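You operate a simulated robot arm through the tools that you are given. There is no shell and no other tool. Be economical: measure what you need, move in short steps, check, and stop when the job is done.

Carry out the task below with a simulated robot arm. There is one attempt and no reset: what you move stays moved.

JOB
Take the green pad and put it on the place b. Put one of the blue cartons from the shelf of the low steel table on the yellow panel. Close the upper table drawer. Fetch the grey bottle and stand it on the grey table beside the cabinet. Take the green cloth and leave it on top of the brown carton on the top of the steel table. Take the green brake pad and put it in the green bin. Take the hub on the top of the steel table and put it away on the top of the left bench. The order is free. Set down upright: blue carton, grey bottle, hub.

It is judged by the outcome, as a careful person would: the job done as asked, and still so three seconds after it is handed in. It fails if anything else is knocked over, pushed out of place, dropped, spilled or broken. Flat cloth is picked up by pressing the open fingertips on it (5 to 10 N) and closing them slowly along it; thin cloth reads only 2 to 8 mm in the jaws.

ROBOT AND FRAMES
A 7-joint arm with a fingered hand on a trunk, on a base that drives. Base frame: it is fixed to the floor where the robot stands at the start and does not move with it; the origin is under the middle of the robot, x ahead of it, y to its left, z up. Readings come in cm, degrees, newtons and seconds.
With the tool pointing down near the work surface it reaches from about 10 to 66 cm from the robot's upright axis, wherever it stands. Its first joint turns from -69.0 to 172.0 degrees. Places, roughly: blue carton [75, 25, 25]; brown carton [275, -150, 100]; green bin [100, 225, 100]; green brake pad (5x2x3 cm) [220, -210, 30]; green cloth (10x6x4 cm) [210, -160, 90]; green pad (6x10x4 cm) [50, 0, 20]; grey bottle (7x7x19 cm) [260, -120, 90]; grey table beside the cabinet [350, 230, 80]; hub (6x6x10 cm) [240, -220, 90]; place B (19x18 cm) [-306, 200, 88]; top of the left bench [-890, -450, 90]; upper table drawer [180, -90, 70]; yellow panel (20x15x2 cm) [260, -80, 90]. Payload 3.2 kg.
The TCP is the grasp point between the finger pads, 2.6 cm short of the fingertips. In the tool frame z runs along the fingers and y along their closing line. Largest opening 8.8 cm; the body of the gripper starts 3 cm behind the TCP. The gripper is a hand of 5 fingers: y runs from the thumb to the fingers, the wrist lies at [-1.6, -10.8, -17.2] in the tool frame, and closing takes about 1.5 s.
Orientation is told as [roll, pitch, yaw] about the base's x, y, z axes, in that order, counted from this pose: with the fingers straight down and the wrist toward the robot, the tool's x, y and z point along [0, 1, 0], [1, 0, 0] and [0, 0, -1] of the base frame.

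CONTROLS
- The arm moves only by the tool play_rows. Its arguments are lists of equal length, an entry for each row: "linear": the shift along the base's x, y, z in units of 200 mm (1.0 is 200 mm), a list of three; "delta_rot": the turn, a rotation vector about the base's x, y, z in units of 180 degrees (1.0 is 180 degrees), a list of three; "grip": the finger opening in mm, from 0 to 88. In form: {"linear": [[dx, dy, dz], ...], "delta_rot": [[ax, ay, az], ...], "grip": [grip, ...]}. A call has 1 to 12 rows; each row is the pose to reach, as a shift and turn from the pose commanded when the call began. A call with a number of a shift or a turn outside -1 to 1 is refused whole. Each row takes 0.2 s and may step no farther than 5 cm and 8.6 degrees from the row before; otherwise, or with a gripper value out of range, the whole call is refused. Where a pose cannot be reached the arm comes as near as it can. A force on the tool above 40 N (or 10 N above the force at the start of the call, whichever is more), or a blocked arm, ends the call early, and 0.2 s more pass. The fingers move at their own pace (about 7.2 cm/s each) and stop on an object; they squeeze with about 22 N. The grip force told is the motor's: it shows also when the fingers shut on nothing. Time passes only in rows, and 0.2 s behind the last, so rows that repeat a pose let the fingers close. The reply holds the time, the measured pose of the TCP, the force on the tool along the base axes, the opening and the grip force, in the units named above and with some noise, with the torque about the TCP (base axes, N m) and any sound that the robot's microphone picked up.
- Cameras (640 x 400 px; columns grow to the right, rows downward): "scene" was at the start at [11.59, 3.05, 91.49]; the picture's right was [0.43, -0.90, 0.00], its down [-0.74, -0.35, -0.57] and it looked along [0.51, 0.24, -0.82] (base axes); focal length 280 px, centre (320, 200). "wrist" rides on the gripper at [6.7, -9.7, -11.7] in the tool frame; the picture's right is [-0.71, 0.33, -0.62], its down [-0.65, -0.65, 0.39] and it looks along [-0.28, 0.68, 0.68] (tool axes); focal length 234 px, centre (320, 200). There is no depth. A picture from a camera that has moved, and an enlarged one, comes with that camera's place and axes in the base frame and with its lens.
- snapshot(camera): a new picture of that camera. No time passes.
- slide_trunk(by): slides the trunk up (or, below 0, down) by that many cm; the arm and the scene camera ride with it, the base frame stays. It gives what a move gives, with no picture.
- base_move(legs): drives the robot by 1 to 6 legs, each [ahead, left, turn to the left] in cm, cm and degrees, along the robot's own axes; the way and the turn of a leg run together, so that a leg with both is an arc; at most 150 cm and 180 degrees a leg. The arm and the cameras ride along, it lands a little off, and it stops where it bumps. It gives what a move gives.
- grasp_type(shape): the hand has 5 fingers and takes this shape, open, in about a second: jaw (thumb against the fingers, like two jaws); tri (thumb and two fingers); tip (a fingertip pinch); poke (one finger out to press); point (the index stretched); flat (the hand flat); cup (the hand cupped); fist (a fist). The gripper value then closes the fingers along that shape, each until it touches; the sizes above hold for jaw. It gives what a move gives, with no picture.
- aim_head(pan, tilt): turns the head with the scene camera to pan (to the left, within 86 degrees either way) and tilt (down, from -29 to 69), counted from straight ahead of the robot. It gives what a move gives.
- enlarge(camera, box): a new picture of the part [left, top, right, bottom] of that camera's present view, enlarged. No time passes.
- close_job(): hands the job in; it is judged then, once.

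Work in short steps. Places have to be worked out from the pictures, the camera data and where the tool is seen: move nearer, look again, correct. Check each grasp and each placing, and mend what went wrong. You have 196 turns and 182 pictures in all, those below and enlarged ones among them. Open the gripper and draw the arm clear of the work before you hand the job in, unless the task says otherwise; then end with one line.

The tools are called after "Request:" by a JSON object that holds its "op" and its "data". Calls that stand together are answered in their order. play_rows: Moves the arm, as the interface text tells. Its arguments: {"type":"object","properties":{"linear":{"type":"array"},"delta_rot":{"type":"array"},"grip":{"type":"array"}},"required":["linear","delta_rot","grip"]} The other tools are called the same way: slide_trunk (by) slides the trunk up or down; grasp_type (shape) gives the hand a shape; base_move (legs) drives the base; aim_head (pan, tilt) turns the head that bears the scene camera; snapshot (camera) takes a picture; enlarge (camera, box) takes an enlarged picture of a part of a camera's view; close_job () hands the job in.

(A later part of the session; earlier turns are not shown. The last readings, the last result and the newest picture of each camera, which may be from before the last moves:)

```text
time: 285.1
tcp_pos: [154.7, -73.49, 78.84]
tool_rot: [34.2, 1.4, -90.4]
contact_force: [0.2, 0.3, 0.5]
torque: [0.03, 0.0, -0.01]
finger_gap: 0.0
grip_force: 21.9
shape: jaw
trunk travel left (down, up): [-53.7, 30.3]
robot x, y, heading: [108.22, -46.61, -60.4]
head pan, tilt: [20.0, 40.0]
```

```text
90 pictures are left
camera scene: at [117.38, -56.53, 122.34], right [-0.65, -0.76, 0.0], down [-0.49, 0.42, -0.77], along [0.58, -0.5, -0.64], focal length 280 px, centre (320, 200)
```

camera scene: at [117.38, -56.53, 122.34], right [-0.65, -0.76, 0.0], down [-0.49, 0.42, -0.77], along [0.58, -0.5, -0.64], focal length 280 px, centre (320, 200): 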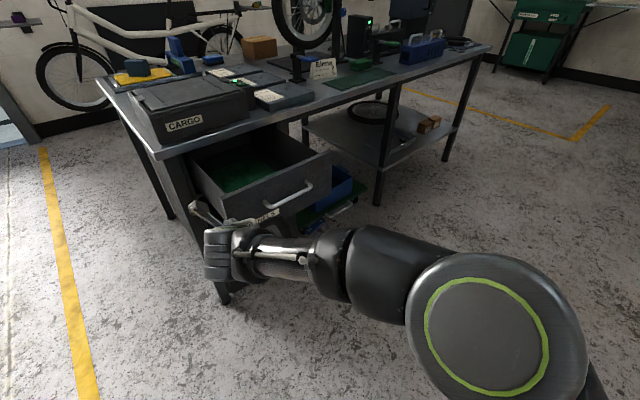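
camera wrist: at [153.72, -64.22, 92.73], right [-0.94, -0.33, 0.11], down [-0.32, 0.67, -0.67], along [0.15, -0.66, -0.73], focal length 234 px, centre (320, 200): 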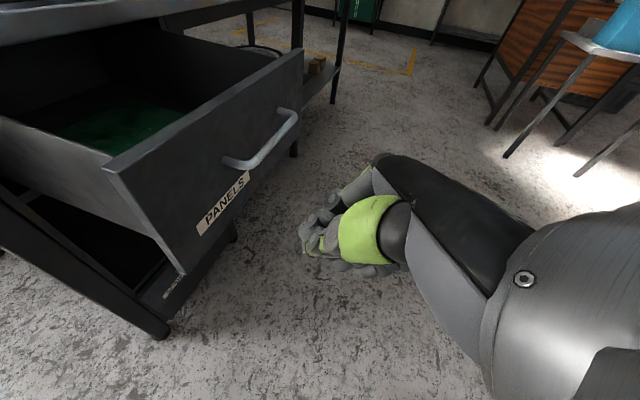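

The base brushed something at its right rear, likely the low table's corner; I'll check that later. I move away from it, to (158.7, −91).

Request:
{"op": "base_move", "data": {"legs": [[0, 3, 0], [17.2, -8.2, 0]]}}

Request:
{"op": "snapshot", "data": {"camera": "wrist"}}

Request:
{"op": "aim_head", "data": {"pan": -86, "tilt": 45}}

Request:
{"op": "snapshot", "data": {"camera": "scene"}}

```text
time: 287.1
tcp_pos: [158.61, -91.18, 78.77]
tool_rot: [34.2, 1.5, -90.2]
contact_force: [-0.1, 0.4, 0.4]
torque: [0.01, -0.04, -0.01]
finger_gap: 0.01
grip_force: 21.6
shape: jaw
trunk travel left (down, up): [-53.7, 30.3]
robot x, y, heading: [112.47, -64.52, -60.1]
head pan, tilt: [20.0, 40.0]
```

```text
89 pictures are left
camera wrist: at [157.62, -81.94, 92.69], right [-0.94, -0.33, 0.11], down [-0.32, 0.67, -0.67], along [0.15, -0.66, -0.74], focal length 234 px, centre (320, 200)
```

wrist: 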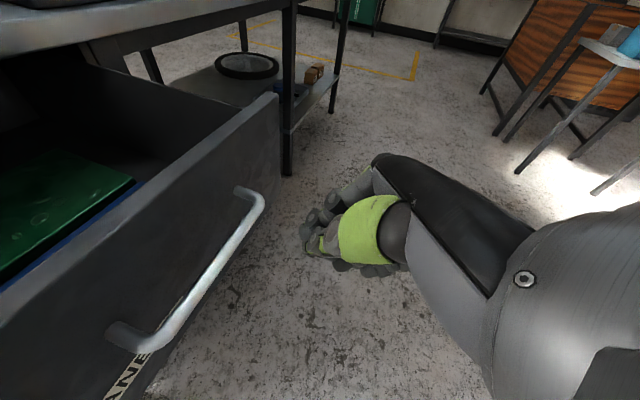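

```text
time: 288.9
tcp_pos: [158.69, -91.21, 78.87]
tool_rot: [34.1, 1.7, -90.1]
contact_force: [0.1, 0.6, 0.1]
torque: [0.03, -0.01, 0.0]
finger_gap: 0.0
grip_force: 21.8
shape: jaw
trunk travel left (down, up): [-53.7, 30.3]
robot x, y, heading: [112.32, -64.1, -60.5]
head pan, tilt: [-85.9, 45.0]
```

```text
88 pictures are left
camera scene: at [108.02, -73.28, 121.61], right [-0.56, 0.83, 0.0], down [0.59, 0.39, -0.71], along [-0.59, -0.39, -0.71], focal length 280 px, centre (320, 200)
```

scene: 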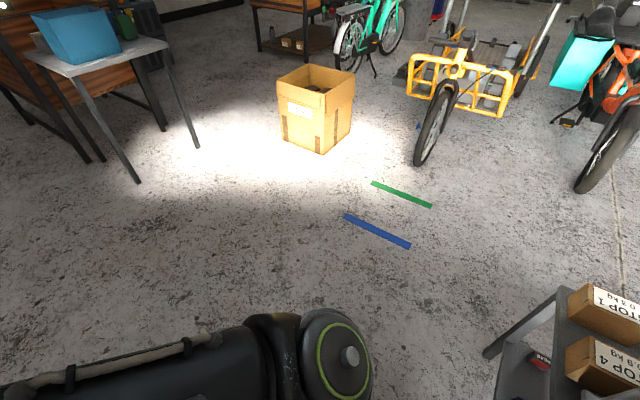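

Low table looks undisturbed. Lower 3 cm so the tips bear on the handle bar, and push along +x with the base.

Request:
{"op": "slide_trunk", "data": {"by": -3}}

Request:
{"op": "base_move", "data": {"legs": [[6.9, 12.2, 0]]}}

Request:
{"op": "snapshot", "data": {"camera": "wrist"}}

```text
time: 289.6
tcp_pos: [158.77, -91.19, 75.88]
tool_rot: [34.2, 1.5, -90.1]
contact_force: [1.0, 0.7, 0.7]
torque: [0.01, -0.03, 0.01]
finger_gap: 0.0
grip_force: 22.2
shape: jaw
trunk travel left (down, up): [-50.7, 33.3]
robot x, y, heading: [112.12, -64.21, -60.3]
head pan, tilt: [-85.9, 45.0]
```

```text
time: 291.0
tcp_pos: [172.62, -91.01, 75.73]
tool_rot: [34.1, 1.5, -90.1]
contact_force: [0.3, 0.6, 0.0]
torque: [0.0, 0.01, 0.0]
finger_gap: 0.0
grip_force: 21.7
shape: jaw
trunk travel left (down, up): [-50.7, 33.3]
robot x, y, heading: [126.38, -64.0, -60.0]
head pan, tilt: [-85.9, 45.0]
```

```text
87 pictures are left
camera wrist: at [171.61, -81.64, 89.64], right [-0.94, -0.33, 0.11], down [-0.32, 0.67, -0.67], along [0.15, -0.66, -0.74], focal length 234 px, centre (320, 200)
```

wrist: 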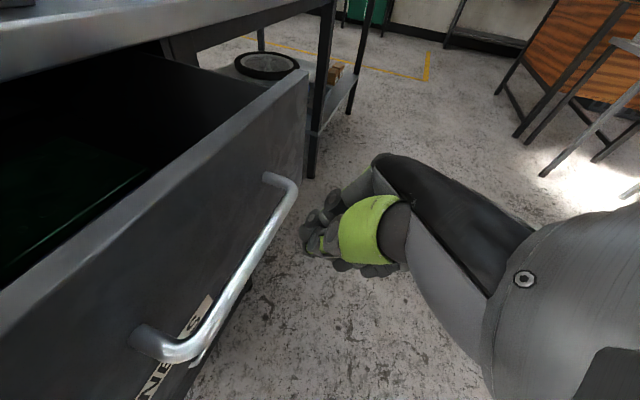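

The drawer is moving along with the hand. Push on, in small steps, watching the force.

Request:
{"op": "base_move", "data": {"legs": [[3.5, 6.1, 0]]}}

Request:
{"op": "base_move", "data": {"legs": [[1.5, 2.6, 0]]}}

Request:
{"op": "snapshot", "data": {"camera": "wrist"}}

```text
time: 292.0
tcp_pos: [179.72, -90.94, 75.81]
tool_rot: [34.0, 1.5, -90.0]
contact_force: [0.6, -0.4, -0.5]
torque: [-0.03, -0.01, 0.02]
finger_gap: 0.0
grip_force: 22.6
shape: jaw
trunk travel left (down, up): [-50.7, 33.3]
robot x, y, heading: [133.28, -63.94, -60.4]
head pan, tilt: [-85.9, 45.0]
```

```text
time: 292.8
tcp_pos: [182.67, -91.09, 75.76]
tool_rot: [34.1, 1.5, -90.1]
contact_force: [0.6, -0.4, 0.1]
torque: [-0.01, 0.0, -0.03]
finger_gap: 0.02
grip_force: 22.2
shape: jaw
trunk travel left (down, up): [-50.7, 33.3]
robot x, y, heading: [136.13, -64.43, -60.2]
head pan, tilt: [-85.9, 45.0]
```

```text
86 pictures are left
camera wrist: at [181.7, -81.67, 89.62], right [-0.94, -0.33, 0.11], down [-0.32, 0.67, -0.67], along [0.15, -0.66, -0.74], focal length 234 px, centre (320, 200)
```

wrist: 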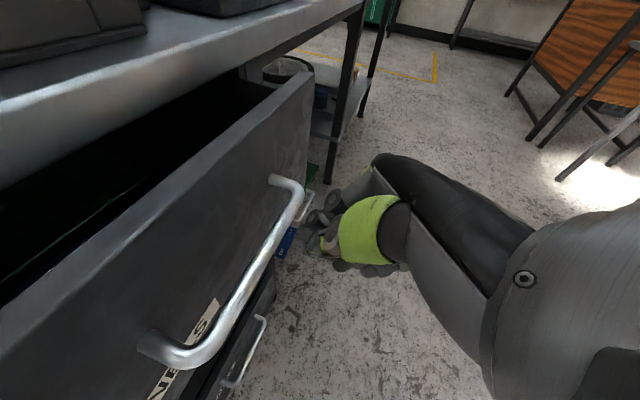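

Continue pushing.

Request:
{"op": "base_move", "data": {"legs": [[2, 3.5, 0]]}}

Request:
{"op": "base_move", "data": {"legs": [[1.5, 2.6, 0]]}}

Request:
{"op": "snapshot", "data": {"camera": "wrist"}}

```text
time: 293.7
tcp_pos: [186.77, -91.0, 75.77]
tool_rot: [34.2, 1.4, -90.2]
contact_force: [-0.4, 0.0, -0.8]
torque: [0.03, 0.01, 0.0]
finger_gap: 0.01
grip_force: 21.8
shape: jaw
trunk travel left (down, up): [-50.7, 33.3]
robot x, y, heading: [140.07, -64.21, -60.3]
head pan, tilt: [-85.9, 45.0]
```

```text
time: 294.5
tcp_pos: [189.73, -91.14, 75.74]
tool_rot: [34.0, 1.6, -90.1]
contact_force: [-0.1, 0.4, -1.0]
torque: [0.01, 0.03, 0.02]
finger_gap: 0.01
grip_force: 22.1
shape: jaw
trunk travel left (down, up): [-50.7, 33.3]
robot x, y, heading: [143.09, -64.31, -60.4]
head pan, tilt: [-85.9, 45.0]
```

```text
85 pictures are left
camera wrist: at [188.69, -81.77, 89.59], right [-0.94, -0.33, 0.11], down [-0.32, 0.67, -0.67], along [0.15, -0.66, -0.74], focal length 234 px, centre (320, 200)
```

wrist: 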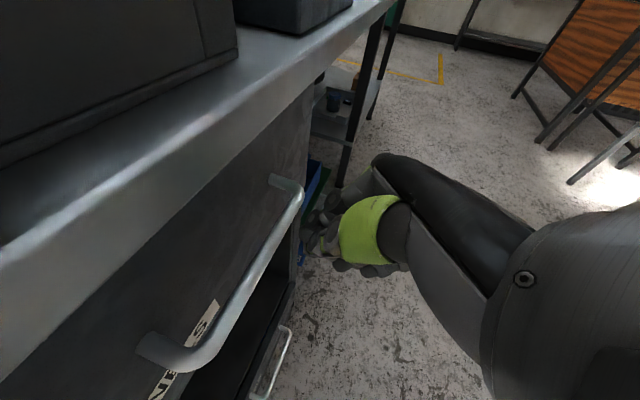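

Nearly closed; push until resistance shows.

Request:
{"op": "base_move", "data": {"legs": [[1, 1.8, 0]]}}

Request:
{"op": "base_move", "data": {"legs": [[0.75, 1.3, 0]]}}

Request:
{"op": "snapshot", "data": {"camera": "wrist"}}

```text
time: 295.3
tcp_pos: [191.55, -91.19, 76.17]
tool_rot: [34.5, 1.4, -90.3]
contact_force: [-9.4, -2.9, 15.4]
torque: [-0.1, -0.12, -0.08]
finger_gap: 0.01
grip_force: 21.8
shape: jaw
trunk travel left (down, up): [-50.7, 33.3]
robot x, y, heading: [145.46, -64.52, -60.1]
head pan, tilt: [-85.9, 45.0]
```

```text
time: 296.2
tcp_pos: [191.96, -91.59, 76.24]
tool_rot: [34.0, 0.9, -91.3]
contact_force: [-20.0, 4.5, 12.0]
torque: [0.1, 0.2, 0.17]
finger_gap: 0.0
grip_force: 21.9
shape: jaw
trunk travel left (down, up): [-50.7, 33.3]
robot x, y, heading: [146.36, -64.35, -60.5]
head pan, tilt: [-85.9, 45.0]
stopped in leg 1: the force on the tool passed its limit at 42 N (the readings are from after the stop); the commanded pose is now the measured one
```

```text
84 pictures are left
camera wrist: at [191.12, -82.12, 89.98], right [-0.94, -0.31, 0.12], down [-0.31, 0.67, -0.68], along [0.13, -0.67, -0.73], focal length 234 px, centre (320, 200)
```

wrist: 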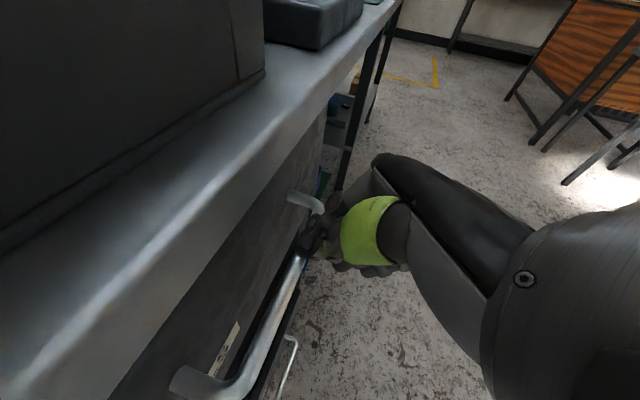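

42 N of resistance: closed or nearly so. Back off and inspect.

Request:
{"op": "base_move", "data": {"legs": [[-10, -17.4, 0]]}}

Request:
{"op": "snapshot", "data": {"camera": "wrist"}}

Request:
{"op": "aim_head", "data": {"pan": 25, "tilt": 45}}

Request:
{"op": "snapshot", "data": {"camera": "scene"}}

```text
time: 297.8
tcp_pos: [172.21, -91.41, 75.89]
tool_rot: [33.8, 1.1, -91.1]
contact_force: [-0.3, 0.5, -1.2]
torque: [0.01, 0.01, 0.03]
finger_gap: 0.0
grip_force: 21.7
shape: jaw
trunk travel left (down, up): [-50.7, 33.3]
robot x, y, heading: [125.78, -63.79, -60.4]
head pan, tilt: [-85.9, 45.0]
```

```text
83 pictures are left
camera wrist: at [171.36, -81.99, 89.74], right [-0.94, -0.32, 0.12], down [-0.31, 0.67, -0.67], along [0.13, -0.67, -0.73], focal length 234 px, centre (320, 200)
```

wrist: 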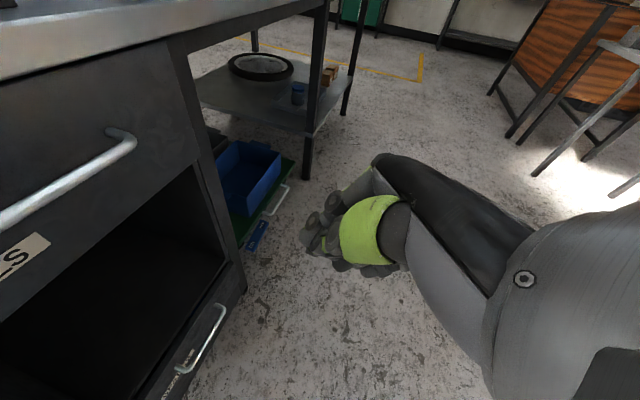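

```text
time: 299.7
tcp_pos: [172.18, -91.46, 76.0]
tool_rot: [33.9, 1.1, -91.0]
contact_force: [-0.1, -0.1, 0.3]
torque: [0.02, 0.03, 0.01]
finger_gap: 0.0
grip_force: 22.5
shape: jaw
trunk travel left (down, up): [-50.7, 33.3]
robot x, y, heading: [126.26, -63.92, -60.5]
head pan, tilt: [25.0, 45.0]
```

```text
82 pictures are left
camera scene: at [135.29, -73.16, 118.61], right [-0.58, -0.81, 0.0], down [-0.58, 0.41, -0.71], along [0.58, -0.41, -0.71], focal length 280 px, centre (320, 200)
```

scene: 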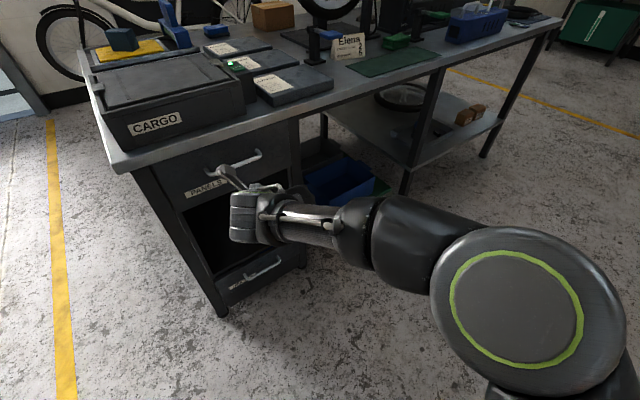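

The drawer is flush. Next the green cloth: raise, open the hand, and move down the table's −x side for a look.

Request:
{"op": "slide_trunk", "data": {"by": 32}}

Request:
{"op": "base_move", "data": {"legs": [[0, -10, 0], [76, -32, 30]]}}

Request:
{"op": "aim_head", "data": {"pan": 25, "tilt": 40}}

Request:
{"op": "snapshot", "data": {"camera": "scene"}}

```text
time: 302.8
tcp_pos: [172.27, -91.32, 107.88]
tool_rot: [33.7, 1.2, -91.1]
contact_force: [0.3, -0.8, -0.4]
torque: [0.01, 0.0, -0.02]
finger_gap: 0.0
grip_force: 21.8
shape: jaw
trunk travel left (down, up): [-82.7, 1.3]
robot x, y, heading: [126.59, -63.96, -60.7]
head pan, tilt: [25.0, 45.0]
```

```text
time: 308.0
tcp_pos: [200.83, -144.43, 107.93]
tool_rot: [33.7, 1.0, -60.5]
contact_force: [0.4, 0.6, 0.4]
torque: [0.01, -0.02, -0.03]
finger_gap: 0.01
grip_force: 22.1
shape: jaw
trunk travel left (down, up): [-82.7, 1.3]
robot x, y, heading: [147.21, -144.51, -29.7]
head pan, tilt: [25.0, 45.0]
```

```text
time: 308.6
tcp_pos: [200.75, -144.53, 107.89]
tool_rot: [33.8, 1.1, -60.6]
contact_force: [-0.3, 0.1, -1.3]
torque: [-0.03, -0.03, -0.03]
finger_gap: 0.01
grip_force: 21.9
shape: jaw
trunk travel left (down, up): [-82.7, 1.3]
robot x, y, heading: [147.19, -144.18, -29.8]
head pan, tilt: [25.0, 40.0]
```

```text
81 pictures are left
camera scene: at [160.03, -147.68, 151.33], right [-0.08, -1.0, 0.0], down [-0.64, 0.05, -0.77], along [0.76, -0.06, -0.64], focal length 280 px, centre (320, 200)
```

scene: 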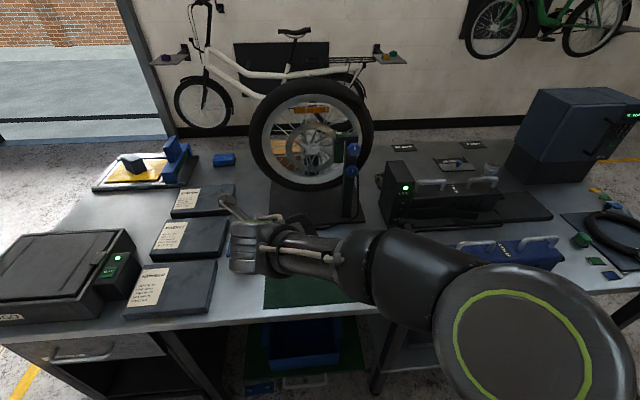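

The arm hides the cloth; use the wrist camera.

Request:
{"op": "snapshot", "data": {"camera": "wrist"}}

Request:
{"op": "base_move", "data": {"legs": [[-30, 0, 0]]}}

Request:
{"op": "snapshot", "data": {"camera": "scene"}}

Request:
{"op": "snapshot", "data": {"camera": "wrist"}}

```text
80 pictures are left
camera wrist: at [195.22, -136.8, 121.71], right [-0.65, -0.75, 0.12], down [-0.61, 0.42, -0.67], along [0.46, -0.51, -0.73], focal length 234 px, centre (320, 200)
```

wrist: 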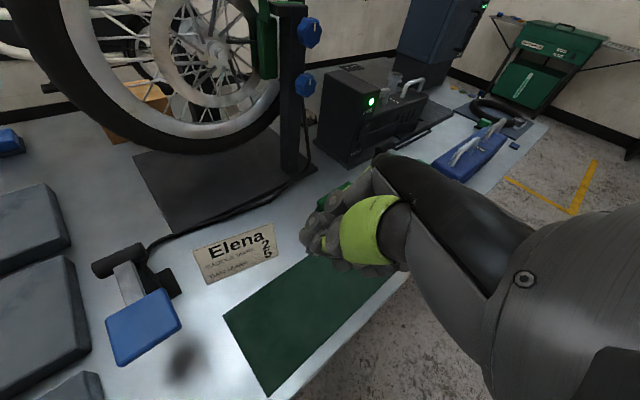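

```text
time: 310.7
tcp_pos: [174.45, -129.36, 107.9]
tool_rot: [33.8, 1.1, -60.6]
contact_force: [-0.4, 0.1, 0.2]
torque: [-0.01, -0.01, 0.02]
finger_gap: 0.03
grip_force: 22.5
shape: jaw
trunk travel left (down, up): [-82.7, 1.3]
robot x, y, heading: [120.72, -129.12, -30.2]
head pan, tilt: [25.0, 40.0]
```

```text
79 pictures are left
camera scene: at [133.6, -132.55, 151.33], right [-0.08, -1.0, 0.0], down [-0.64, 0.05, -0.77], along [0.76, -0.07, -0.64], focal length 280 px, centre (320, 200)
```

scene: 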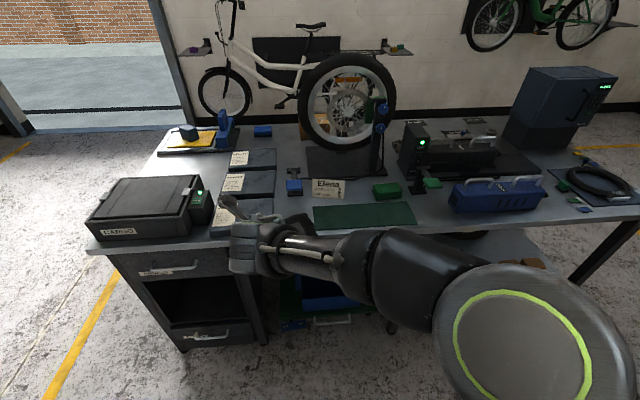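

```text
78 pictures are left
camera wrist: at [168.8, -121.72, 121.7], right [-0.65, -0.75, 0.12], down [-0.61, 0.42, -0.67], along [0.45, -0.51, -0.73], focal length 234 px, centre (320, 200)
```

wrist: 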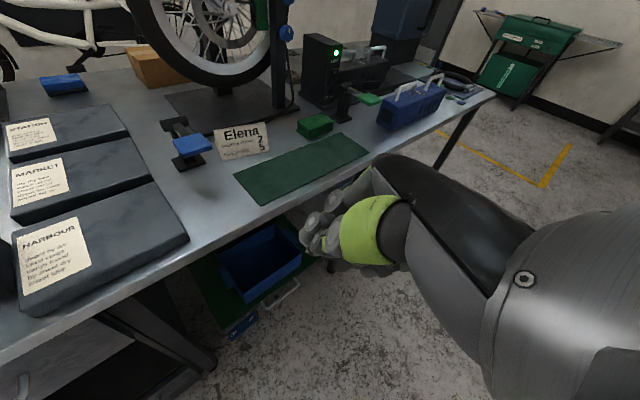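

Request:
{"op": "enlarge", "data": {"camera": "scene", "box": [280, 130, 480, 255]}}

Request:
{"op": "enlarge", "data": {"camera": "wrist", "box": [140, 60, 460, 220]}}

```text
3.20 times, centred on (380, 192) of scene
camera zoom: at [133.6, -132.55, 151.33], right [-0.08, -1.0, 0.0], down [-0.64, 0.05, -0.77], along [0.76, -0.07, -0.64], focal length 897 px, centre (128, 224)
```

zoom: 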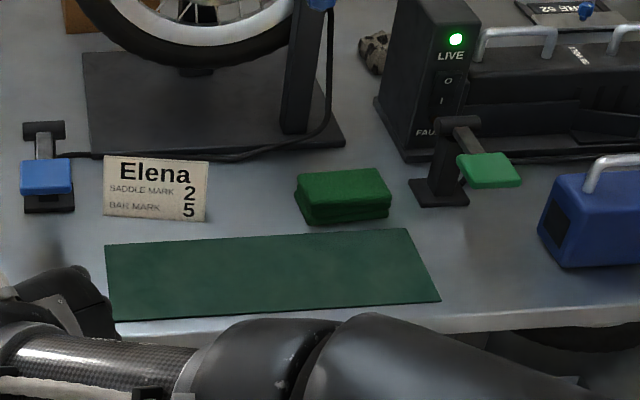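

```text
2.00 times, centred on (300, 140) of wrist
camera zoom: at [168.8, -121.72, 121.7], right [-0.65, -0.75, 0.12], down [-0.61, 0.42, -0.67], along [0.45, -0.51, -0.73], focal length 468 px, centre (360, 320)
```

zoom: 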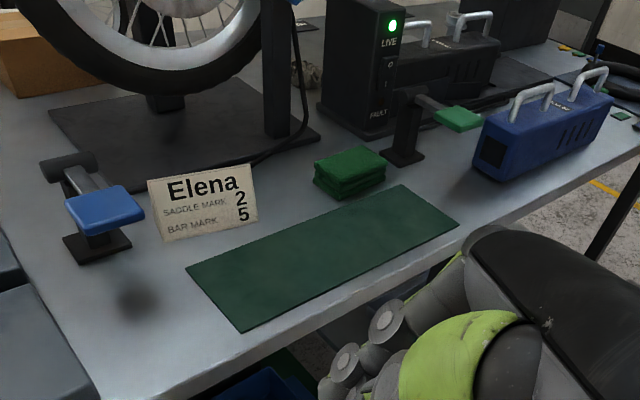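

The folded green cloth (long side along y) is at about (213.3, −164.5), top z≈87.5, with a clamp at y<−176. I'll grip it across x with a vertical hand, so I untilt the tool and yaw it here in free space.

Request:
{"op": "play_rows", "data": {"linear": [[0, 0, 0], [0, 0, 0], [0, 0, 0], [0, 0, 0], [0, 0, 0]], "delta_rot": [[-0.0184, 0.0327, 0], [-0.0369, 0.0654, 0], [-0.0553, 0.0982, 0], [-0.0738, 0.131, 0], [-0.0922, 0.1636, 0]], "grip": [20, 40, 60, 80, 80]}}

Request:
{"op": "play_rows", "data": {"linear": [[0, 0, 0], [0, 0, 0], [0, 0, 0], [0, 0, 0], [0, 0, 0], [0, 0, 0]], "delta_rot": [[0, 0, 0.043], [0, 0, 0.086], [0, 0, 0.128], [0, 0, 0.17], [0, 0, 0.213], [0, 0, 0.2556]], "grip": [80, 80, 80, 80, 80, 80]}}

Request:
{"op": "base_move", "data": {"legs": [[0, 0, 15.2]]}}

Request:
{"op": "snapshot", "data": {"camera": "scene"}}

Request:
{"op": "snapshot", "data": {"camera": "wrist"}}

```text
time: 311.9
tcp_pos: [170.47, -133.63, 107.74]
tool_rot: [-0.1, 1.0, -61.2]
contact_force: [0.4, 0.6, -0.6]
torque: [0.03, -0.03, 0.06]
finger_gap: 7.99
grip_force: 0.0
shape: jaw
out of reach, approached as far as the arm can: row 3, 4, 5
trunk travel left (down, up): [-82.7, 1.3]
robot x, y, heading: [120.54, -129.55, -29.9]
head pan, tilt: [25.0, 40.0]
```

```text
time: 313.3
tcp_pos: [170.39, -133.53, 107.59]
tool_rot: [0.0, 0.9, -15.1]
contact_force: [0.1, 0.9, 0.2]
torque: [0.01, 0.02, 0.01]
finger_gap: 7.99
grip_force: 0.0
shape: jaw
trunk travel left (down, up): [-82.7, 1.3]
robot x, y, heading: [120.84, -129.08, -29.8]
head pan, tilt: [25.0, 40.0]
```

```text
time: 314.6
tcp_pos: [169.75, -120.64, 107.55]
tool_rot: [0.0, 0.9, 0.0]
contact_force: [0.0, -0.6, -0.4]
torque: [-0.03, 0.03, 0.03]
finger_gap: 8.0
grip_force: 0.2
shape: jaw
trunk travel left (down, up): [-82.7, 1.3]
robot x, y, heading: [120.83, -129.11, -14.7]
head pan, tilt: [25.0, 40.0]
```

```text
75 pictures are left
camera scene: at [133.96, -129.08, 151.34], right [0.18, -0.98, 0.0], down [-0.63, -0.11, -0.77], along [0.75, 0.14, -0.64], focal length 280 px, centre (320, 200)
```

scene: 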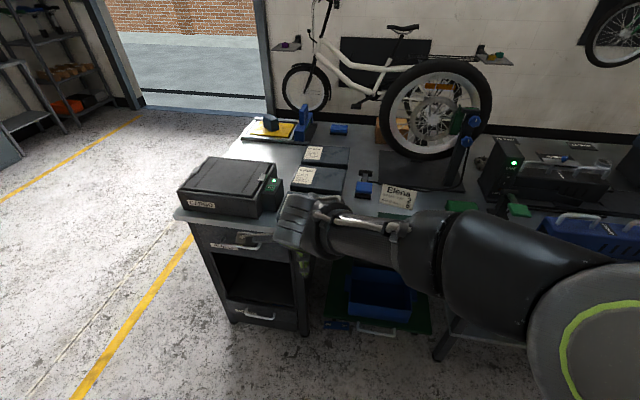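

```text
74 pictures are left
camera wrist: at [160.26, -113.92, 119.61], right [0.34, -0.71, 0.62], down [-0.66, -0.65, -0.38], along [0.67, -0.28, -0.69], focal length 234 px, centre (320, 200)
```

wrist: 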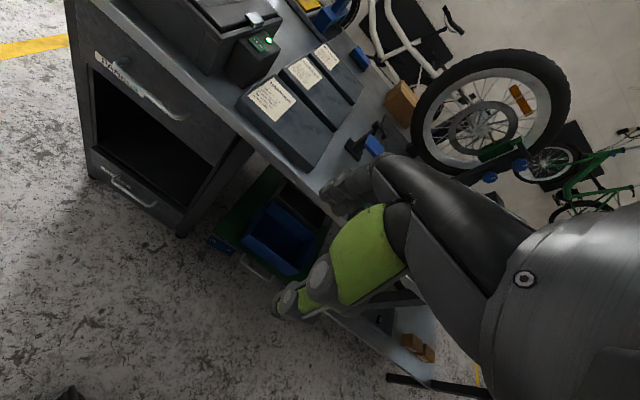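

The elbow would come too near the blue toolbox at this heading. Turning the tool 30° and the base −30° puts the elbow off the table's edge.

Request:
{"op": "play_rows", "data": {"linear": [[0, 0, 0], [0, 0, 0], [0, 0, 0], [0, 0, 0]], "delta_rot": [[0, -0.002, 0.042], [0, -0.004, 0.084], [0, -0.005, 0.126], [0, -0.005, 0.168]], "grip": [80, 80, 80, 80]}}

Request:
{"op": "base_move", "data": {"legs": [[0, 0, -30]]}}

Request:
{"op": "aim_head", "data": {"pan": 30, "tilt": 45}}

Request:
{"op": "snapshot", "data": {"camera": "scene"}}

```text
time: 315.6
tcp_pos: [169.77, -120.53, 107.64]
tool_rot: [-0.2, 0.1, 30.4]
contact_force: [0.2, 0.5, -0.5]
torque: [0.01, -0.01, 0.01]
finger_gap: 8.01
grip_force: 0.1
shape: jaw
trunk travel left (down, up): [-82.7, 1.3]
robot x, y, heading: [120.65, -129.58, -14.8]
head pan, tilt: [25.0, 40.0]
```

```text
time: 317.5
tcp_pos: [167.56, -146.39, 107.66]
tool_rot: [-0.3, 0.0, 0.1]
contact_force: [0.7, -0.9, 0.4]
torque: [-0.04, -0.01, 0.02]
finger_gap: 7.97
grip_force: 0.1
shape: jaw
trunk travel left (down, up): [-82.7, 1.3]
robot x, y, heading: [120.34, -129.41, -45.1]
head pan, tilt: [25.0, 40.0]
```

```text
time: 318.1
tcp_pos: [167.48, -146.47, 107.62]
tool_rot: [-0.2, 0.0, 0.0]
contact_force: [0.1, 0.3, -0.3]
torque: [0.01, -0.01, 0.02]
finger_gap: 8.0
grip_force: 0.0
shape: jaw
trunk travel left (down, up): [-82.7, 1.3]
robot x, y, heading: [120.62, -129.26, -45.1]
head pan, tilt: [30.0, 45.0]
```

```text
73 pictures are left
camera scene: at [132.14, -134.97, 150.61], right [-0.26, -0.97, 0.0], down [-0.68, 0.18, -0.71], along [0.68, -0.18, -0.71], focal length 280 px, centre (320, 200)
```

scene: 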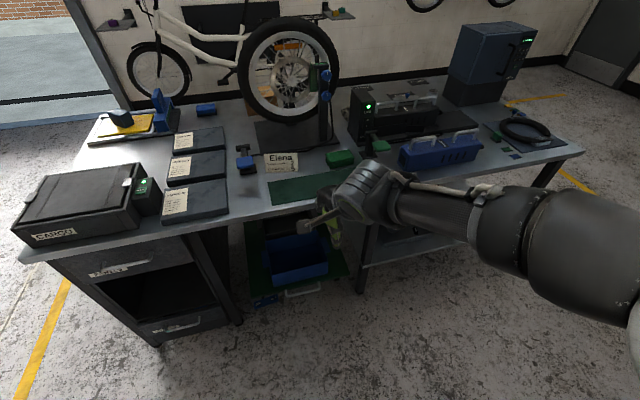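

Elbow now stays off the table. Drive so that the hand is above the cloth, then look.

Request:
{"op": "base_move", "data": {"legs": [[44.8, 19.6, 0]]}}

Request:
{"op": "slide_trunk", "data": {"by": -12}}

Request:
{"op": "snapshot", "data": {"camera": "wrist"}}

Request:
{"op": "snapshot", "data": {"camera": "scene"}}

```text
time: 321.0
tcp_pos: [212.64, -163.1, 107.68]
tool_rot: [-0.2, 0.0, 0.2]
contact_force: [-0.3, -0.1, 0.0]
torque: [-0.01, 0.02, -0.02]
finger_gap: 8.0
grip_force: 0.1
shape: jaw
trunk travel left (down, up): [-82.7, 1.3]
robot x, y, heading: [165.64, -145.79, -44.6]
head pan, tilt: [30.0, 45.0]
```

```text
time: 322.5
tcp_pos: [212.66, -163.17, 95.68]
tool_rot: [-0.2, 0.0, 0.4]
contact_force: [-0.5, 0.6, 0.3]
torque: [-0.03, -0.04, -0.04]
finger_gap: 7.99
grip_force: 0.0
shape: jaw
trunk travel left (down, up): [-70.7, 13.3]
robot x, y, heading: [165.48, -146.03, -44.7]
head pan, tilt: [30.0, 45.0]
```

```text
72 pictures are left
camera wrist: at [202.86, -156.51, 107.45], right [0.34, -0.7, 0.63], down [-0.65, -0.65, -0.39], along [0.68, -0.28, -0.68], focal length 234 px, centre (320, 200)
```

wrist: 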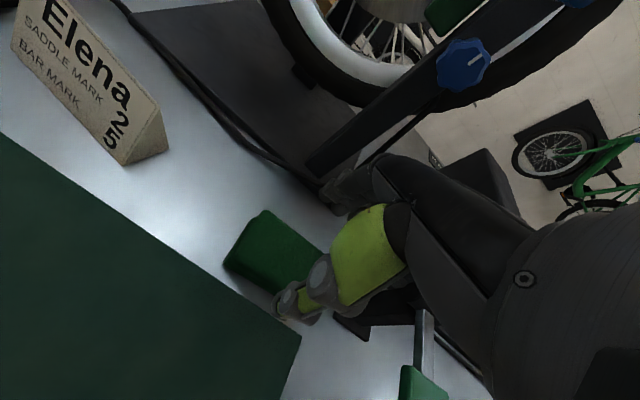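

```text
71 pictures are left
camera scene: at [177.22, -151.83, 138.61], right [-0.25, -0.97, 0.0], down [-0.68, 0.18, -0.71], along [0.68, -0.18, -0.71], focal length 280 px, centre (320, 200)
```

scene: 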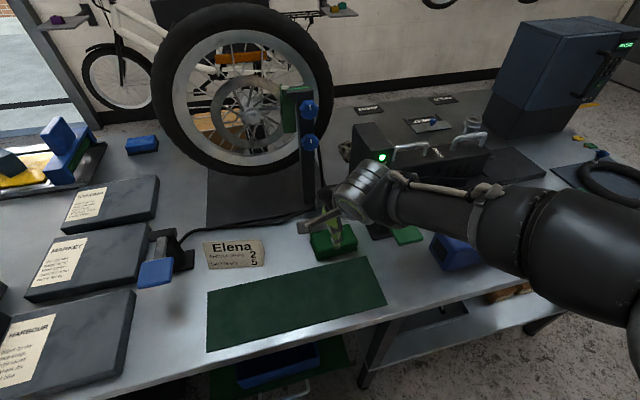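

Cloth's centre is at (213, −164.7). Shift 1 cm, lower to TCP z≈87.2.

Request:
{"op": "base_move", "data": {"legs": [[1.1, -0.7, 0]]}}

Request:
{"op": "slide_trunk", "data": {"by": -6.5}}

Request:
{"op": "slide_trunk", "data": {"by": -1.8}}

Request:
{"op": "snapshot", "data": {"camera": "wrist"}}

Request:
{"op": "snapshot", "data": {"camera": "scene"}}

```text
time: 323.3
tcp_pos: [212.94, -164.21, 95.68]
tool_rot: [-0.2, 0.0, 0.3]
contact_force: [0.7, -0.3, 0.6]
torque: [-0.03, -0.04, 0.02]
finger_gap: 8.0
grip_force: 0.0
shape: jaw
trunk travel left (down, up): [-70.7, 13.3]
robot x, y, heading: [166.14, -147.49, -44.6]
head pan, tilt: [30.0, 45.0]
```

```text
time: 324.3
tcp_pos: [212.88, -164.3, 89.07]
tool_rot: [-0.2, 0.0, 0.3]
contact_force: [0.7, 0.9, -0.2]
torque: [0.05, -0.02, -0.02]
finger_gap: 8.01
grip_force: 0.0
shape: jaw
trunk travel left (down, up): [-64.2, 19.8]
robot x, y, heading: [166.0, -147.36, -44.6]
head pan, tilt: [30.0, 45.0]
```

```text
time: 324.9
tcp_pos: [213.04, -164.25, 87.26]
tool_rot: [-0.2, 0.0, 0.3]
contact_force: [0.2, 0.8, -0.7]
torque: [0.02, 0.0, -0.03]
finger_gap: 8.02
grip_force: 0.0
shape: jaw
trunk travel left (down, up): [-62.4, 21.6]
robot x, y, heading: [166.08, -147.52, -44.6]
head pan, tilt: [30.0, 45.0]
```

```text
70 pictures are left
camera wrist: at [203.13, -157.74, 99.14], right [0.34, -0.7, 0.63], down [-0.65, -0.65, -0.39], along [0.68, -0.28, -0.68], focal length 234 px, centre (320, 200)
```

wrist: 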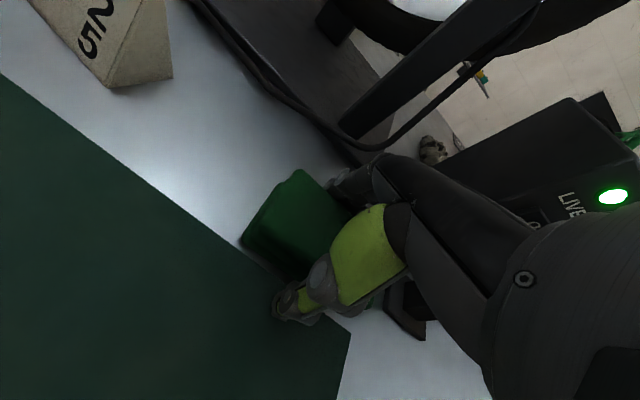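

```text
69 pictures are left
camera scene: at [177.5, -153.07, 130.3], right [-0.25, -0.97, 0.0], down [-0.68, 0.18, -0.71], along [0.68, -0.18, -0.71], focal length 280 px, centre (320, 200)
```

scene: 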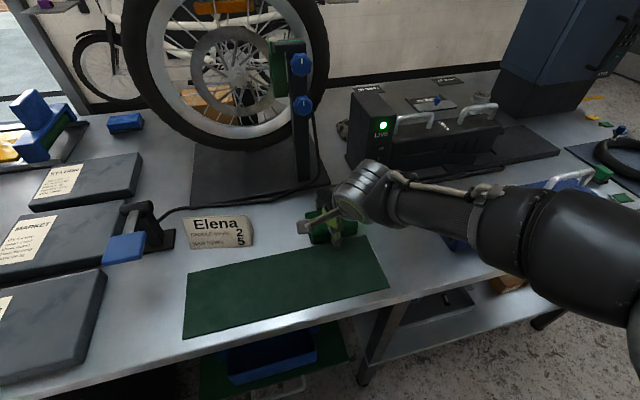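

Straddling the cloth. Close slowly and lift a little.

Request:
{"op": "play_rows", "data": {"linear": [[0, 0, 0], [0, 0, 0], [0, 0, 0], [0, 0, 0], [0, 0, 0], [0, 0, 0], [0, 0, 0], [0, 0, 0], [0, 0, 0], [0, 0, 0]], "delta_rot": [[0, 0, 0], [0, 0, 0], [0, 0, 0], [0, 0, 0], [0, 0, 0], [0, 0, 0], [0, 0, 0], [0, 0, 0], [0, 0, 0], [0, 0, 0]], "grip": [74, 68, 62, 56, 50, 44, 38, 34, 30, 30]}}

Request:
{"op": "slide_trunk", "data": {"by": 4}}

Request:
{"op": "snapshot", "data": {"camera": "wrist"}}

```text
time: 327.1
tcp_pos: [212.97, -164.38, 87.35]
tool_rot: [-0.2, 0.0, 0.3]
contact_force: [1.0, -1.3, 3.3]
torque: [-0.03, 0.04, 0.04]
finger_gap: 5.66
grip_force: 22.1
shape: jaw
trunk travel left (down, up): [-62.4, 21.6]
robot x, y, heading: [166.11, -147.77, -44.3]
head pan, tilt: [30.0, 45.0]
```

```text
time: 328.0
tcp_pos: [212.9, -164.28, 91.35]
tool_rot: [-0.2, 0.0, 0.3]
contact_force: [-0.4, 1.4, -0.6]
torque: [-0.01, -0.03, 0.0]
finger_gap: 5.64
grip_force: 22.4
shape: jaw
trunk travel left (down, up): [-66.4, 17.6]
robot x, y, heading: [166.27, -147.29, -44.5]
head pan, tilt: [30.0, 45.0]
```

```text
68 pictures are left
camera wrist: at [203.15, -157.75, 103.14], right [0.34, -0.7, 0.63], down [-0.65, -0.65, -0.39], along [0.68, -0.28, -0.68], focal length 234 px, centre (320, 200)
```

wrist: 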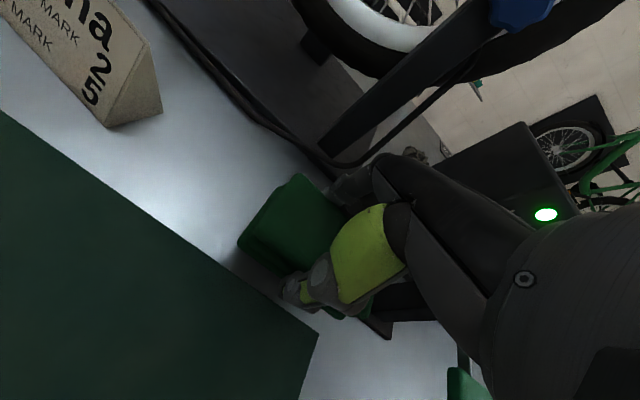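

Cloth held. Raise, back away and drive around the table's north end, turning to heading 135.

Request:
{"op": "slide_trunk", "data": {"by": 17}}

Request:
{"op": "base_move", "data": {"legs": [[-32.1, -31.5, 0], [-57.8, 58.8, 0], [-57.8, 58.8, 0], [54.3, 64.6, 0], [0, 0, 180]]}}

Request:
{"op": "snapshot", "data": {"camera": "wrist"}}

```text
time: 329.9
tcp_pos: [212.91, -164.44, 108.25]
tool_rot: [-0.2, 0.1, 0.3]
contact_force: [0.2, 0.5, -0.5]
torque: [0.0, -0.01, -0.01]
finger_gap: 5.64
grip_force: 21.8
shape: jaw
trunk travel left (down, up): [-83.4, 0.6]
robot x, y, heading: [165.83, -147.23, -44.5]
head pan, tilt: [30.0, 45.0]
```

```text
time: 352.0
tcp_pos: [160.76, 46.61, 108.26]
tool_rot: [-0.2, 0.0, 176.2]
contact_force: [0.2, 0.4, -0.4]
torque: [-0.02, -0.02, 0.02]
finger_gap: 5.61
grip_force: 22.0
shape: jaw
trunk travel left (down, up): [-83.4, 0.6]
robot x, y, heading: [206.41, 26.44, 131.1]
head pan, tilt: [30.0, 45.0]
```

```text
67 pictures are left
camera wrist: at [170.05, 39.22, 120.14], right [-0.28, 0.73, 0.63], down [0.7, 0.6, -0.39], along [-0.66, 0.33, -0.68], focal length 234 px, centre (320, 200)
```

wrist: 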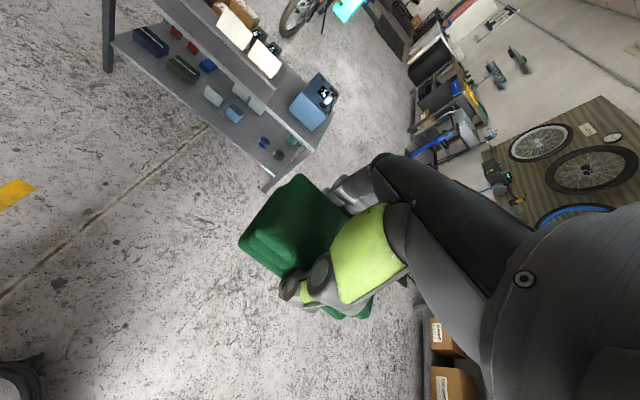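

Now east, then south along the far side.

Request:
{"op": "base_move", "data": {"legs": [[-95.6, -100.6, 0], [-109.3, 95.3, 0], [-26.4, 23, 0]]}}

Request:
{"op": "aim_head", "data": {"pan": 30, "tilt": 45}}

Request:
{"op": "snapshot", "data": {"camera": "scene"}}

Request:
{"op": "snapshot", "data": {"camera": "wrist"}}

```text
time: 367.5
tcp_pos: [303.0, -136.6, 108.29]
tool_rot: [-0.2, 0.0, 177.1]
contact_force: [0.3, 0.3, -0.3]
torque: [-0.01, 0.01, 0.04]
finger_gap: 5.59
grip_force: 22.4
shape: jaw
trunk travel left (down, up): [-83.4, 0.6]
robot x, y, heading: [349.15, -156.1, 132.0]
head pan, tilt: [30.0, 45.0]
```

```text
time: 368.1
tcp_pos: [303.07, -136.6, 108.3]
tool_rot: [-0.1, 0.0, 177.2]
contact_force: [0.1, -1.0, -0.2]
torque: [0.0, -0.02, -0.03]
finger_gap: 5.58
grip_force: 21.8
shape: jaw
trunk travel left (down, up): [-83.4, 0.6]
robot x, y, heading: [348.87, -156.06, 131.9]
head pan, tilt: [30.0, 45.0]
```

```text
66 pictures are left
camera scene: at [337.99, -149.99, 151.31], right [0.31, 0.95, 0.0], down [0.67, -0.22, -0.71], along [-0.67, 0.22, -0.71], focal length 280 px, centre (320, 200)
```

scene: 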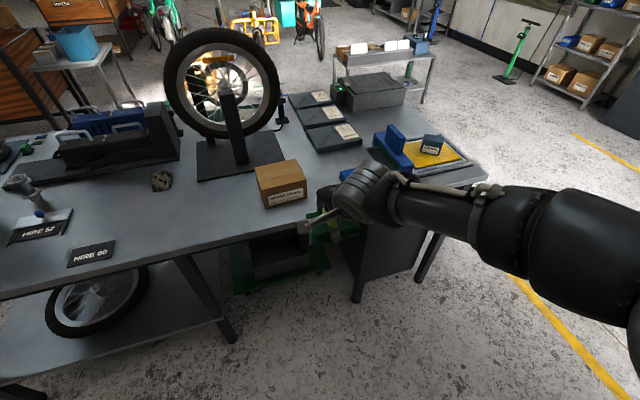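

```text
65 pictures are left
camera wrist: at [312.42, -143.93, 120.15], right [-0.3, 0.72, 0.63], down [0.69, 0.62, -0.39], along [-0.66, 0.32, -0.68], focal length 234 px, centre (320, 200)
```

wrist: 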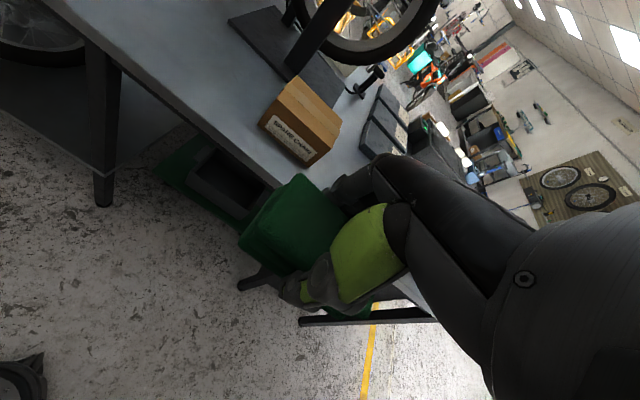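

Brown carton's top centre is near (266.3, −141.2), z≈91. Move the cloth over it.

Request:
{"op": "base_move", "data": {"legs": [[21.1, 30.4, 0]]}}

Request:
{"op": "slide_trunk", "data": {"by": -9}}

Request:
{"op": "snapshot", "data": {"camera": "wrist"}}

Request:
{"op": "snapshot", "data": {"camera": "scene"}}

```text
time: 370.5
tcp_pos: [266.64, -141.69, 108.33]
tool_rot: [-0.3, -0.1, 177.6]
contact_force: [0.7, 0.5, 0.1]
torque: [0.02, 0.0, 0.0]
finger_gap: 5.59
grip_force: 21.8
shape: jaw
trunk travel left (down, up): [-83.4, 0.6]
robot x, y, heading: [312.73, -161.07, 132.5]
head pan, tilt: [30.0, 45.0]
```

```text
time: 371.7
tcp_pos: [266.68, -141.74, 99.29]
tool_rot: [-0.2, 0.0, 177.5]
contact_force: [0.1, -0.4, -1.0]
torque: [-0.02, 0.02, 0.03]
finger_gap: 5.55
grip_force: 22.1
shape: jaw
trunk travel left (down, up): [-74.4, 9.6]
robot x, y, heading: [312.72, -160.98, 132.3]
head pan, tilt: [30.0, 45.0]
```

```text
64 pictures are left
camera wrist: at [276.07, -148.89, 111.15], right [-0.3, 0.72, 0.63], down [0.68, 0.62, -0.39], along [-0.67, 0.31, -0.68], focal length 234 px, centre (320, 200)
```

wrist: 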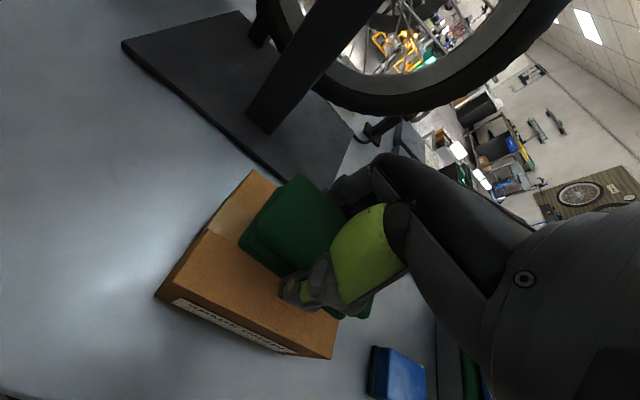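

```text
63 pictures are left
camera scene: at [301.69, -154.77, 142.31], right [0.3, 0.95, 0.0], down [0.67, -0.21, -0.71], along [-0.67, 0.21, -0.71], focal length 280 px, centre (320, 200)
```

scene: 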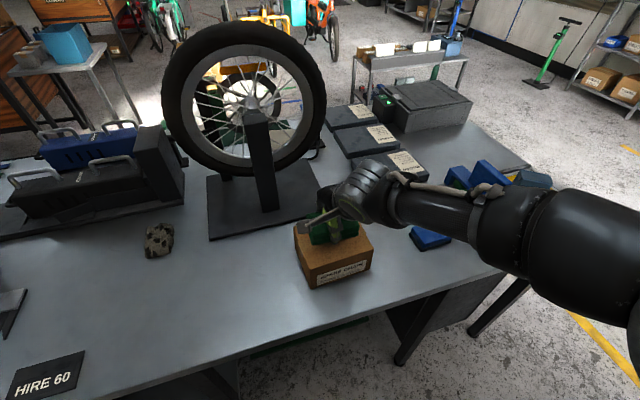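

Fine-tune by (−2, +1) and lower onto the carton.

Request:
{"op": "base_move", "data": {"legs": [[2, 0.8, 0]]}}

Request:
{"op": "slide_trunk", "data": {"by": -3.2}}

Request:
{"op": "slide_trunk", "data": {"by": -0.8}}

```text
time: 372.5
tcp_pos: [264.77, -140.77, 99.47]
tool_rot: [-0.3, -0.1, 177.5]
contact_force: [-0.6, -0.2, -1.0]
torque: [0.0, 0.03, 0.04]
finger_gap: 5.6
grip_force: 21.5
shape: jaw
trunk travel left (down, up): [-74.4, 9.6]
robot x, y, heading: [310.84, -160.31, 132.6]
head pan, tilt: [30.0, 45.0]
```

```text
time: 373.3
tcp_pos: [264.8, -140.75, 96.16]
tool_rot: [-0.2, -0.1, 177.5]
contact_force: [-0.9, 0.4, -1.1]
torque: [0.03, 0.0, -0.04]
finger_gap: 5.6
grip_force: 21.7
shape: jaw
trunk travel left (down, up): [-71.2, 12.8]
robot x, y, heading: [310.91, -159.55, 132.5]
head pan, tilt: [30.0, 45.0]
```

```text
time: 373.9
tcp_pos: [264.66, -140.79, 95.75]
tool_rot: [-0.2, -0.5, 177.4]
contact_force: [-1.2, 0.0, 18.5]
torque: [0.03, -0.56, 0.02]
finger_gap: 5.66
grip_force: 21.6
shape: jaw
trunk travel left (down, up): [-70.4, 13.6]
robot x, y, heading: [311.25, -159.93, 132.8]
head pan, tilt: [30.0, 45.0]
```

Contact at z≈95.9. Ease, release, rise and check.

Request:
{"op": "slide_trunk", "data": {"by": 0.4}}

Request:
{"op": "play_rows", "data": {"linear": [[0, 0, 0], [0, 0, 0], [0, 0, 0], [0, 0, 0], [0, 0, 0]], "delta_rot": [[0, 0, 0], [0, 0, 0], [0, 0, 0], [0, 0, 0], [0, 0, 0]], "grip": [62, 68, 75, 82, 85]}}

Request:
{"op": "slide_trunk", "data": {"by": 12}}

Request:
{"op": "base_move", "data": {"legs": [[-20, -28, 0]]}}

Request:
{"op": "snapshot", "data": {"camera": "scene"}}

Request:
{"op": "snapshot", "data": {"camera": "wrist"}}

```text
time: 374.4
tcp_pos: [264.79, -140.78, 95.69]
tool_rot: [-0.2, 0.0, 177.5]
contact_force: [-5.5, 0.5, 10.1]
torque: [0.03, -0.25, 0.03]
finger_gap: 5.59
grip_force: 21.8
shape: jaw
trunk travel left (down, up): [-70.8, 13.2]
robot x, y, heading: [310.7, -159.78, 132.2]
head pan, tilt: [30.0, 45.0]
```

```text
time: 375.6
tcp_pos: [264.77, -140.78, 95.73]
tool_rot: [-0.2, 0.0, 177.4]
contact_force: [0.2, 0.1, -0.4]
torque: [0.01, -0.01, 0.01]
finger_gap: 8.47
grip_force: 0.0
shape: jaw
trunk travel left (down, up): [-70.8, 13.2]
robot x, y, heading: [310.86, -159.83, 132.4]
head pan, tilt: [30.0, 45.0]
```

```text
time: 377.1
tcp_pos: [264.71, -140.73, 107.72]
tool_rot: [-0.3, 0.0, 177.5]
contact_force: [-0.1, 0.2, -0.5]
torque: [-0.02, -0.02, -0.01]
finger_gap: 8.48
grip_force: 0.1
shape: jaw
trunk travel left (down, up): [-82.8, 1.2]
robot x, y, heading: [310.79, -160.34, 132.4]
head pan, tilt: [30.0, 45.0]
```

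```text
time: 379.4
tcp_pos: [299.36, -136.43, 107.77]
tool_rot: [-0.2, 0.0, 177.2]
contact_force: [-0.4, -0.4, -0.2]
torque: [-0.02, -0.01, -0.04]
finger_gap: 8.49
grip_force: 0.1
shape: jaw
trunk travel left (down, up): [-82.8, 1.2]
robot x, y, heading: [345.56, -155.66, 132.0]
head pan, tilt: [30.0, 45.0]
```

```text
62 pictures are left
camera scene: at [334.28, -149.71, 150.71], right [0.31, 0.95, 0.0], down [0.67, -0.22, -0.71], along [-0.67, 0.22, -0.71], focal length 280 px, centre (320, 200)
```

scene: 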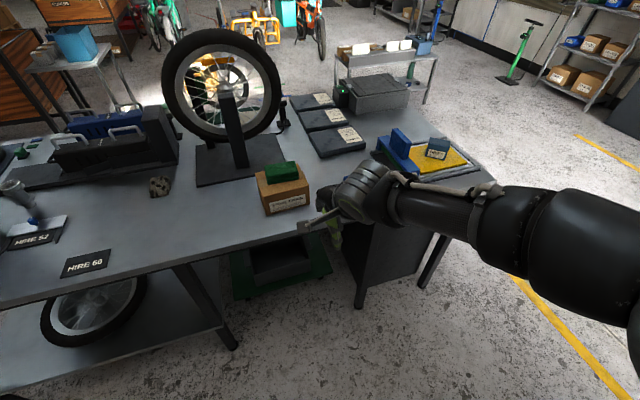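

```text
61 pictures are left
camera wrist: at [308.71, -143.69, 119.54], right [-0.3, 0.72, 0.63], down [0.69, 0.62, -0.39], along [-0.67, 0.31, -0.68], focal length 234 px, centre (320, 200)
```

wrist: 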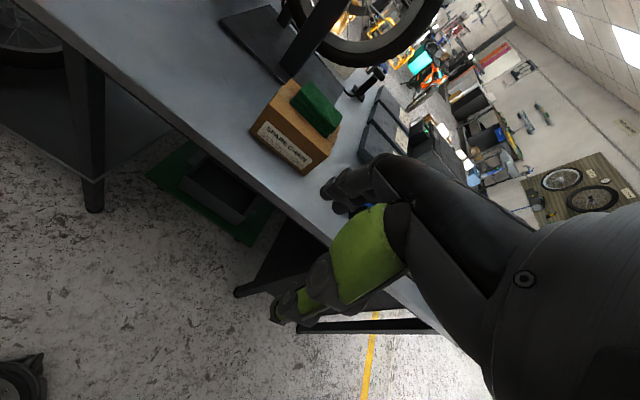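

Cloth rests on the brown carton. Next, view the hub and the lower shelf: move south along this side.

Request:
{"op": "base_move", "data": {"legs": [[-52, 46.8, 0]]}}

Request:
{"op": "aim_head", "data": {"pan": 50, "tilt": 45}}

Request:
{"op": "snapshot", "data": {"camera": "scene"}}

```text
time: 383.2
tcp_pos: [299.93, -206.39, 107.72]
tool_rot: [-0.2, 0.0, 177.1]
contact_force: [0.5, 0.4, 0.7]
torque: [0.0, 0.0, 0.01]
finger_gap: 8.5
grip_force: 0.0
shape: jaw
trunk travel left (down, up): [-82.8, 1.2]
robot x, y, heading: [345.73, -225.83, 132.2]
head pan, tilt: [30.0, 45.0]
```

```text
time: 384.0
tcp_pos: [299.98, -206.3, 107.71]
tool_rot: [-0.3, 0.0, 177.1]
contact_force: [0.3, 0.0, 1.3]
torque: [0.01, 0.02, 0.0]
finger_gap: 8.51
grip_force: 0.1
shape: jaw
trunk travel left (down, up): [-82.8, 1.2]
robot x, y, heading: [346.14, -226.11, 132.1]
head pan, tilt: [50.0, 45.0]
```

```text
60 pictures are left
camera scene: at [334.54, -222.49, 150.71], right [-0.04, 1.0, 0.0], down [0.71, 0.03, -0.71], along [-0.71, -0.03, -0.71], focal length 280 px, centre (320, 200)
```

scene: 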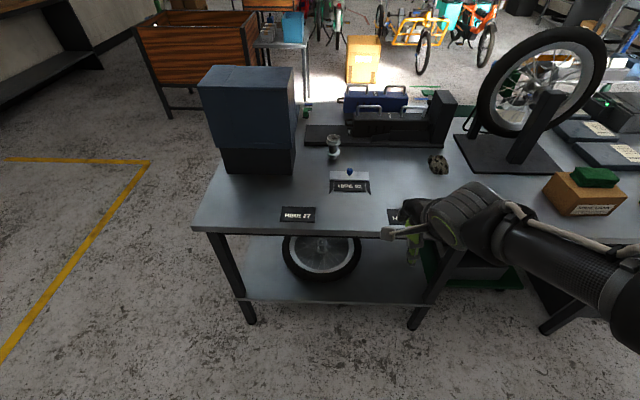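

Request:
{"op": "enlarge", "data": {"camera": "scene", "box": [260, 120, 420, 220]}}

Request:
{"op": "enlarge", "data": {"camera": "scene", "box": [220, 220, 460, 340]}}

```text
4.00 times, centred on (340, 170) of scene
camera zoom: at [334.54, -222.49, 150.71], right [-0.04, 1.0, 0.0], down [0.71, 0.03, -0.71], along [-0.71, -0.03, -0.71], focal length 1121 px, centre (240, 320)
```

zoom: 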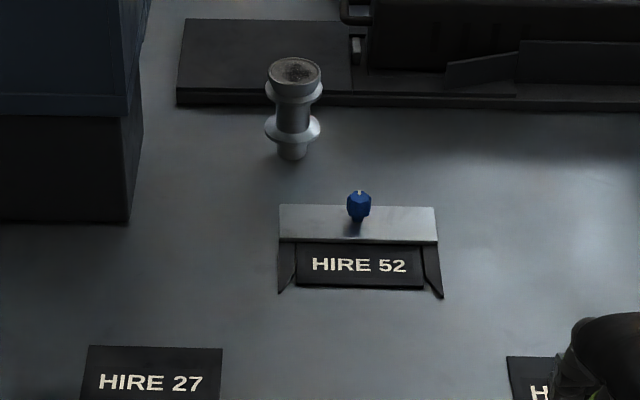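

```text
2.67 times, centred on (340, 280) of scene
camera zoom: at [334.54, -222.49, 150.71], right [-0.04, 1.0, 0.0], down [0.71, 0.03, -0.71], along [-0.71, -0.03, -0.71], focal length 747 px, centre (267, -13)
```

zoom: 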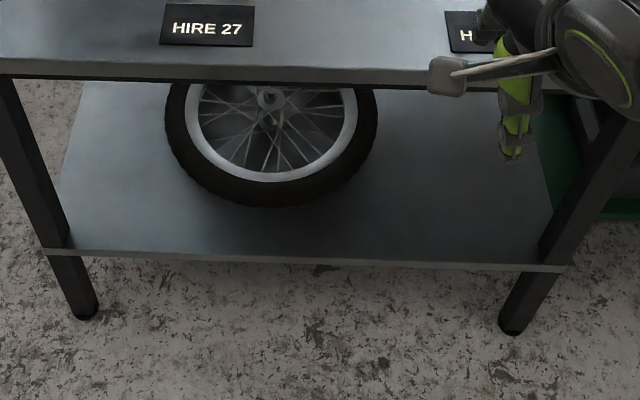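

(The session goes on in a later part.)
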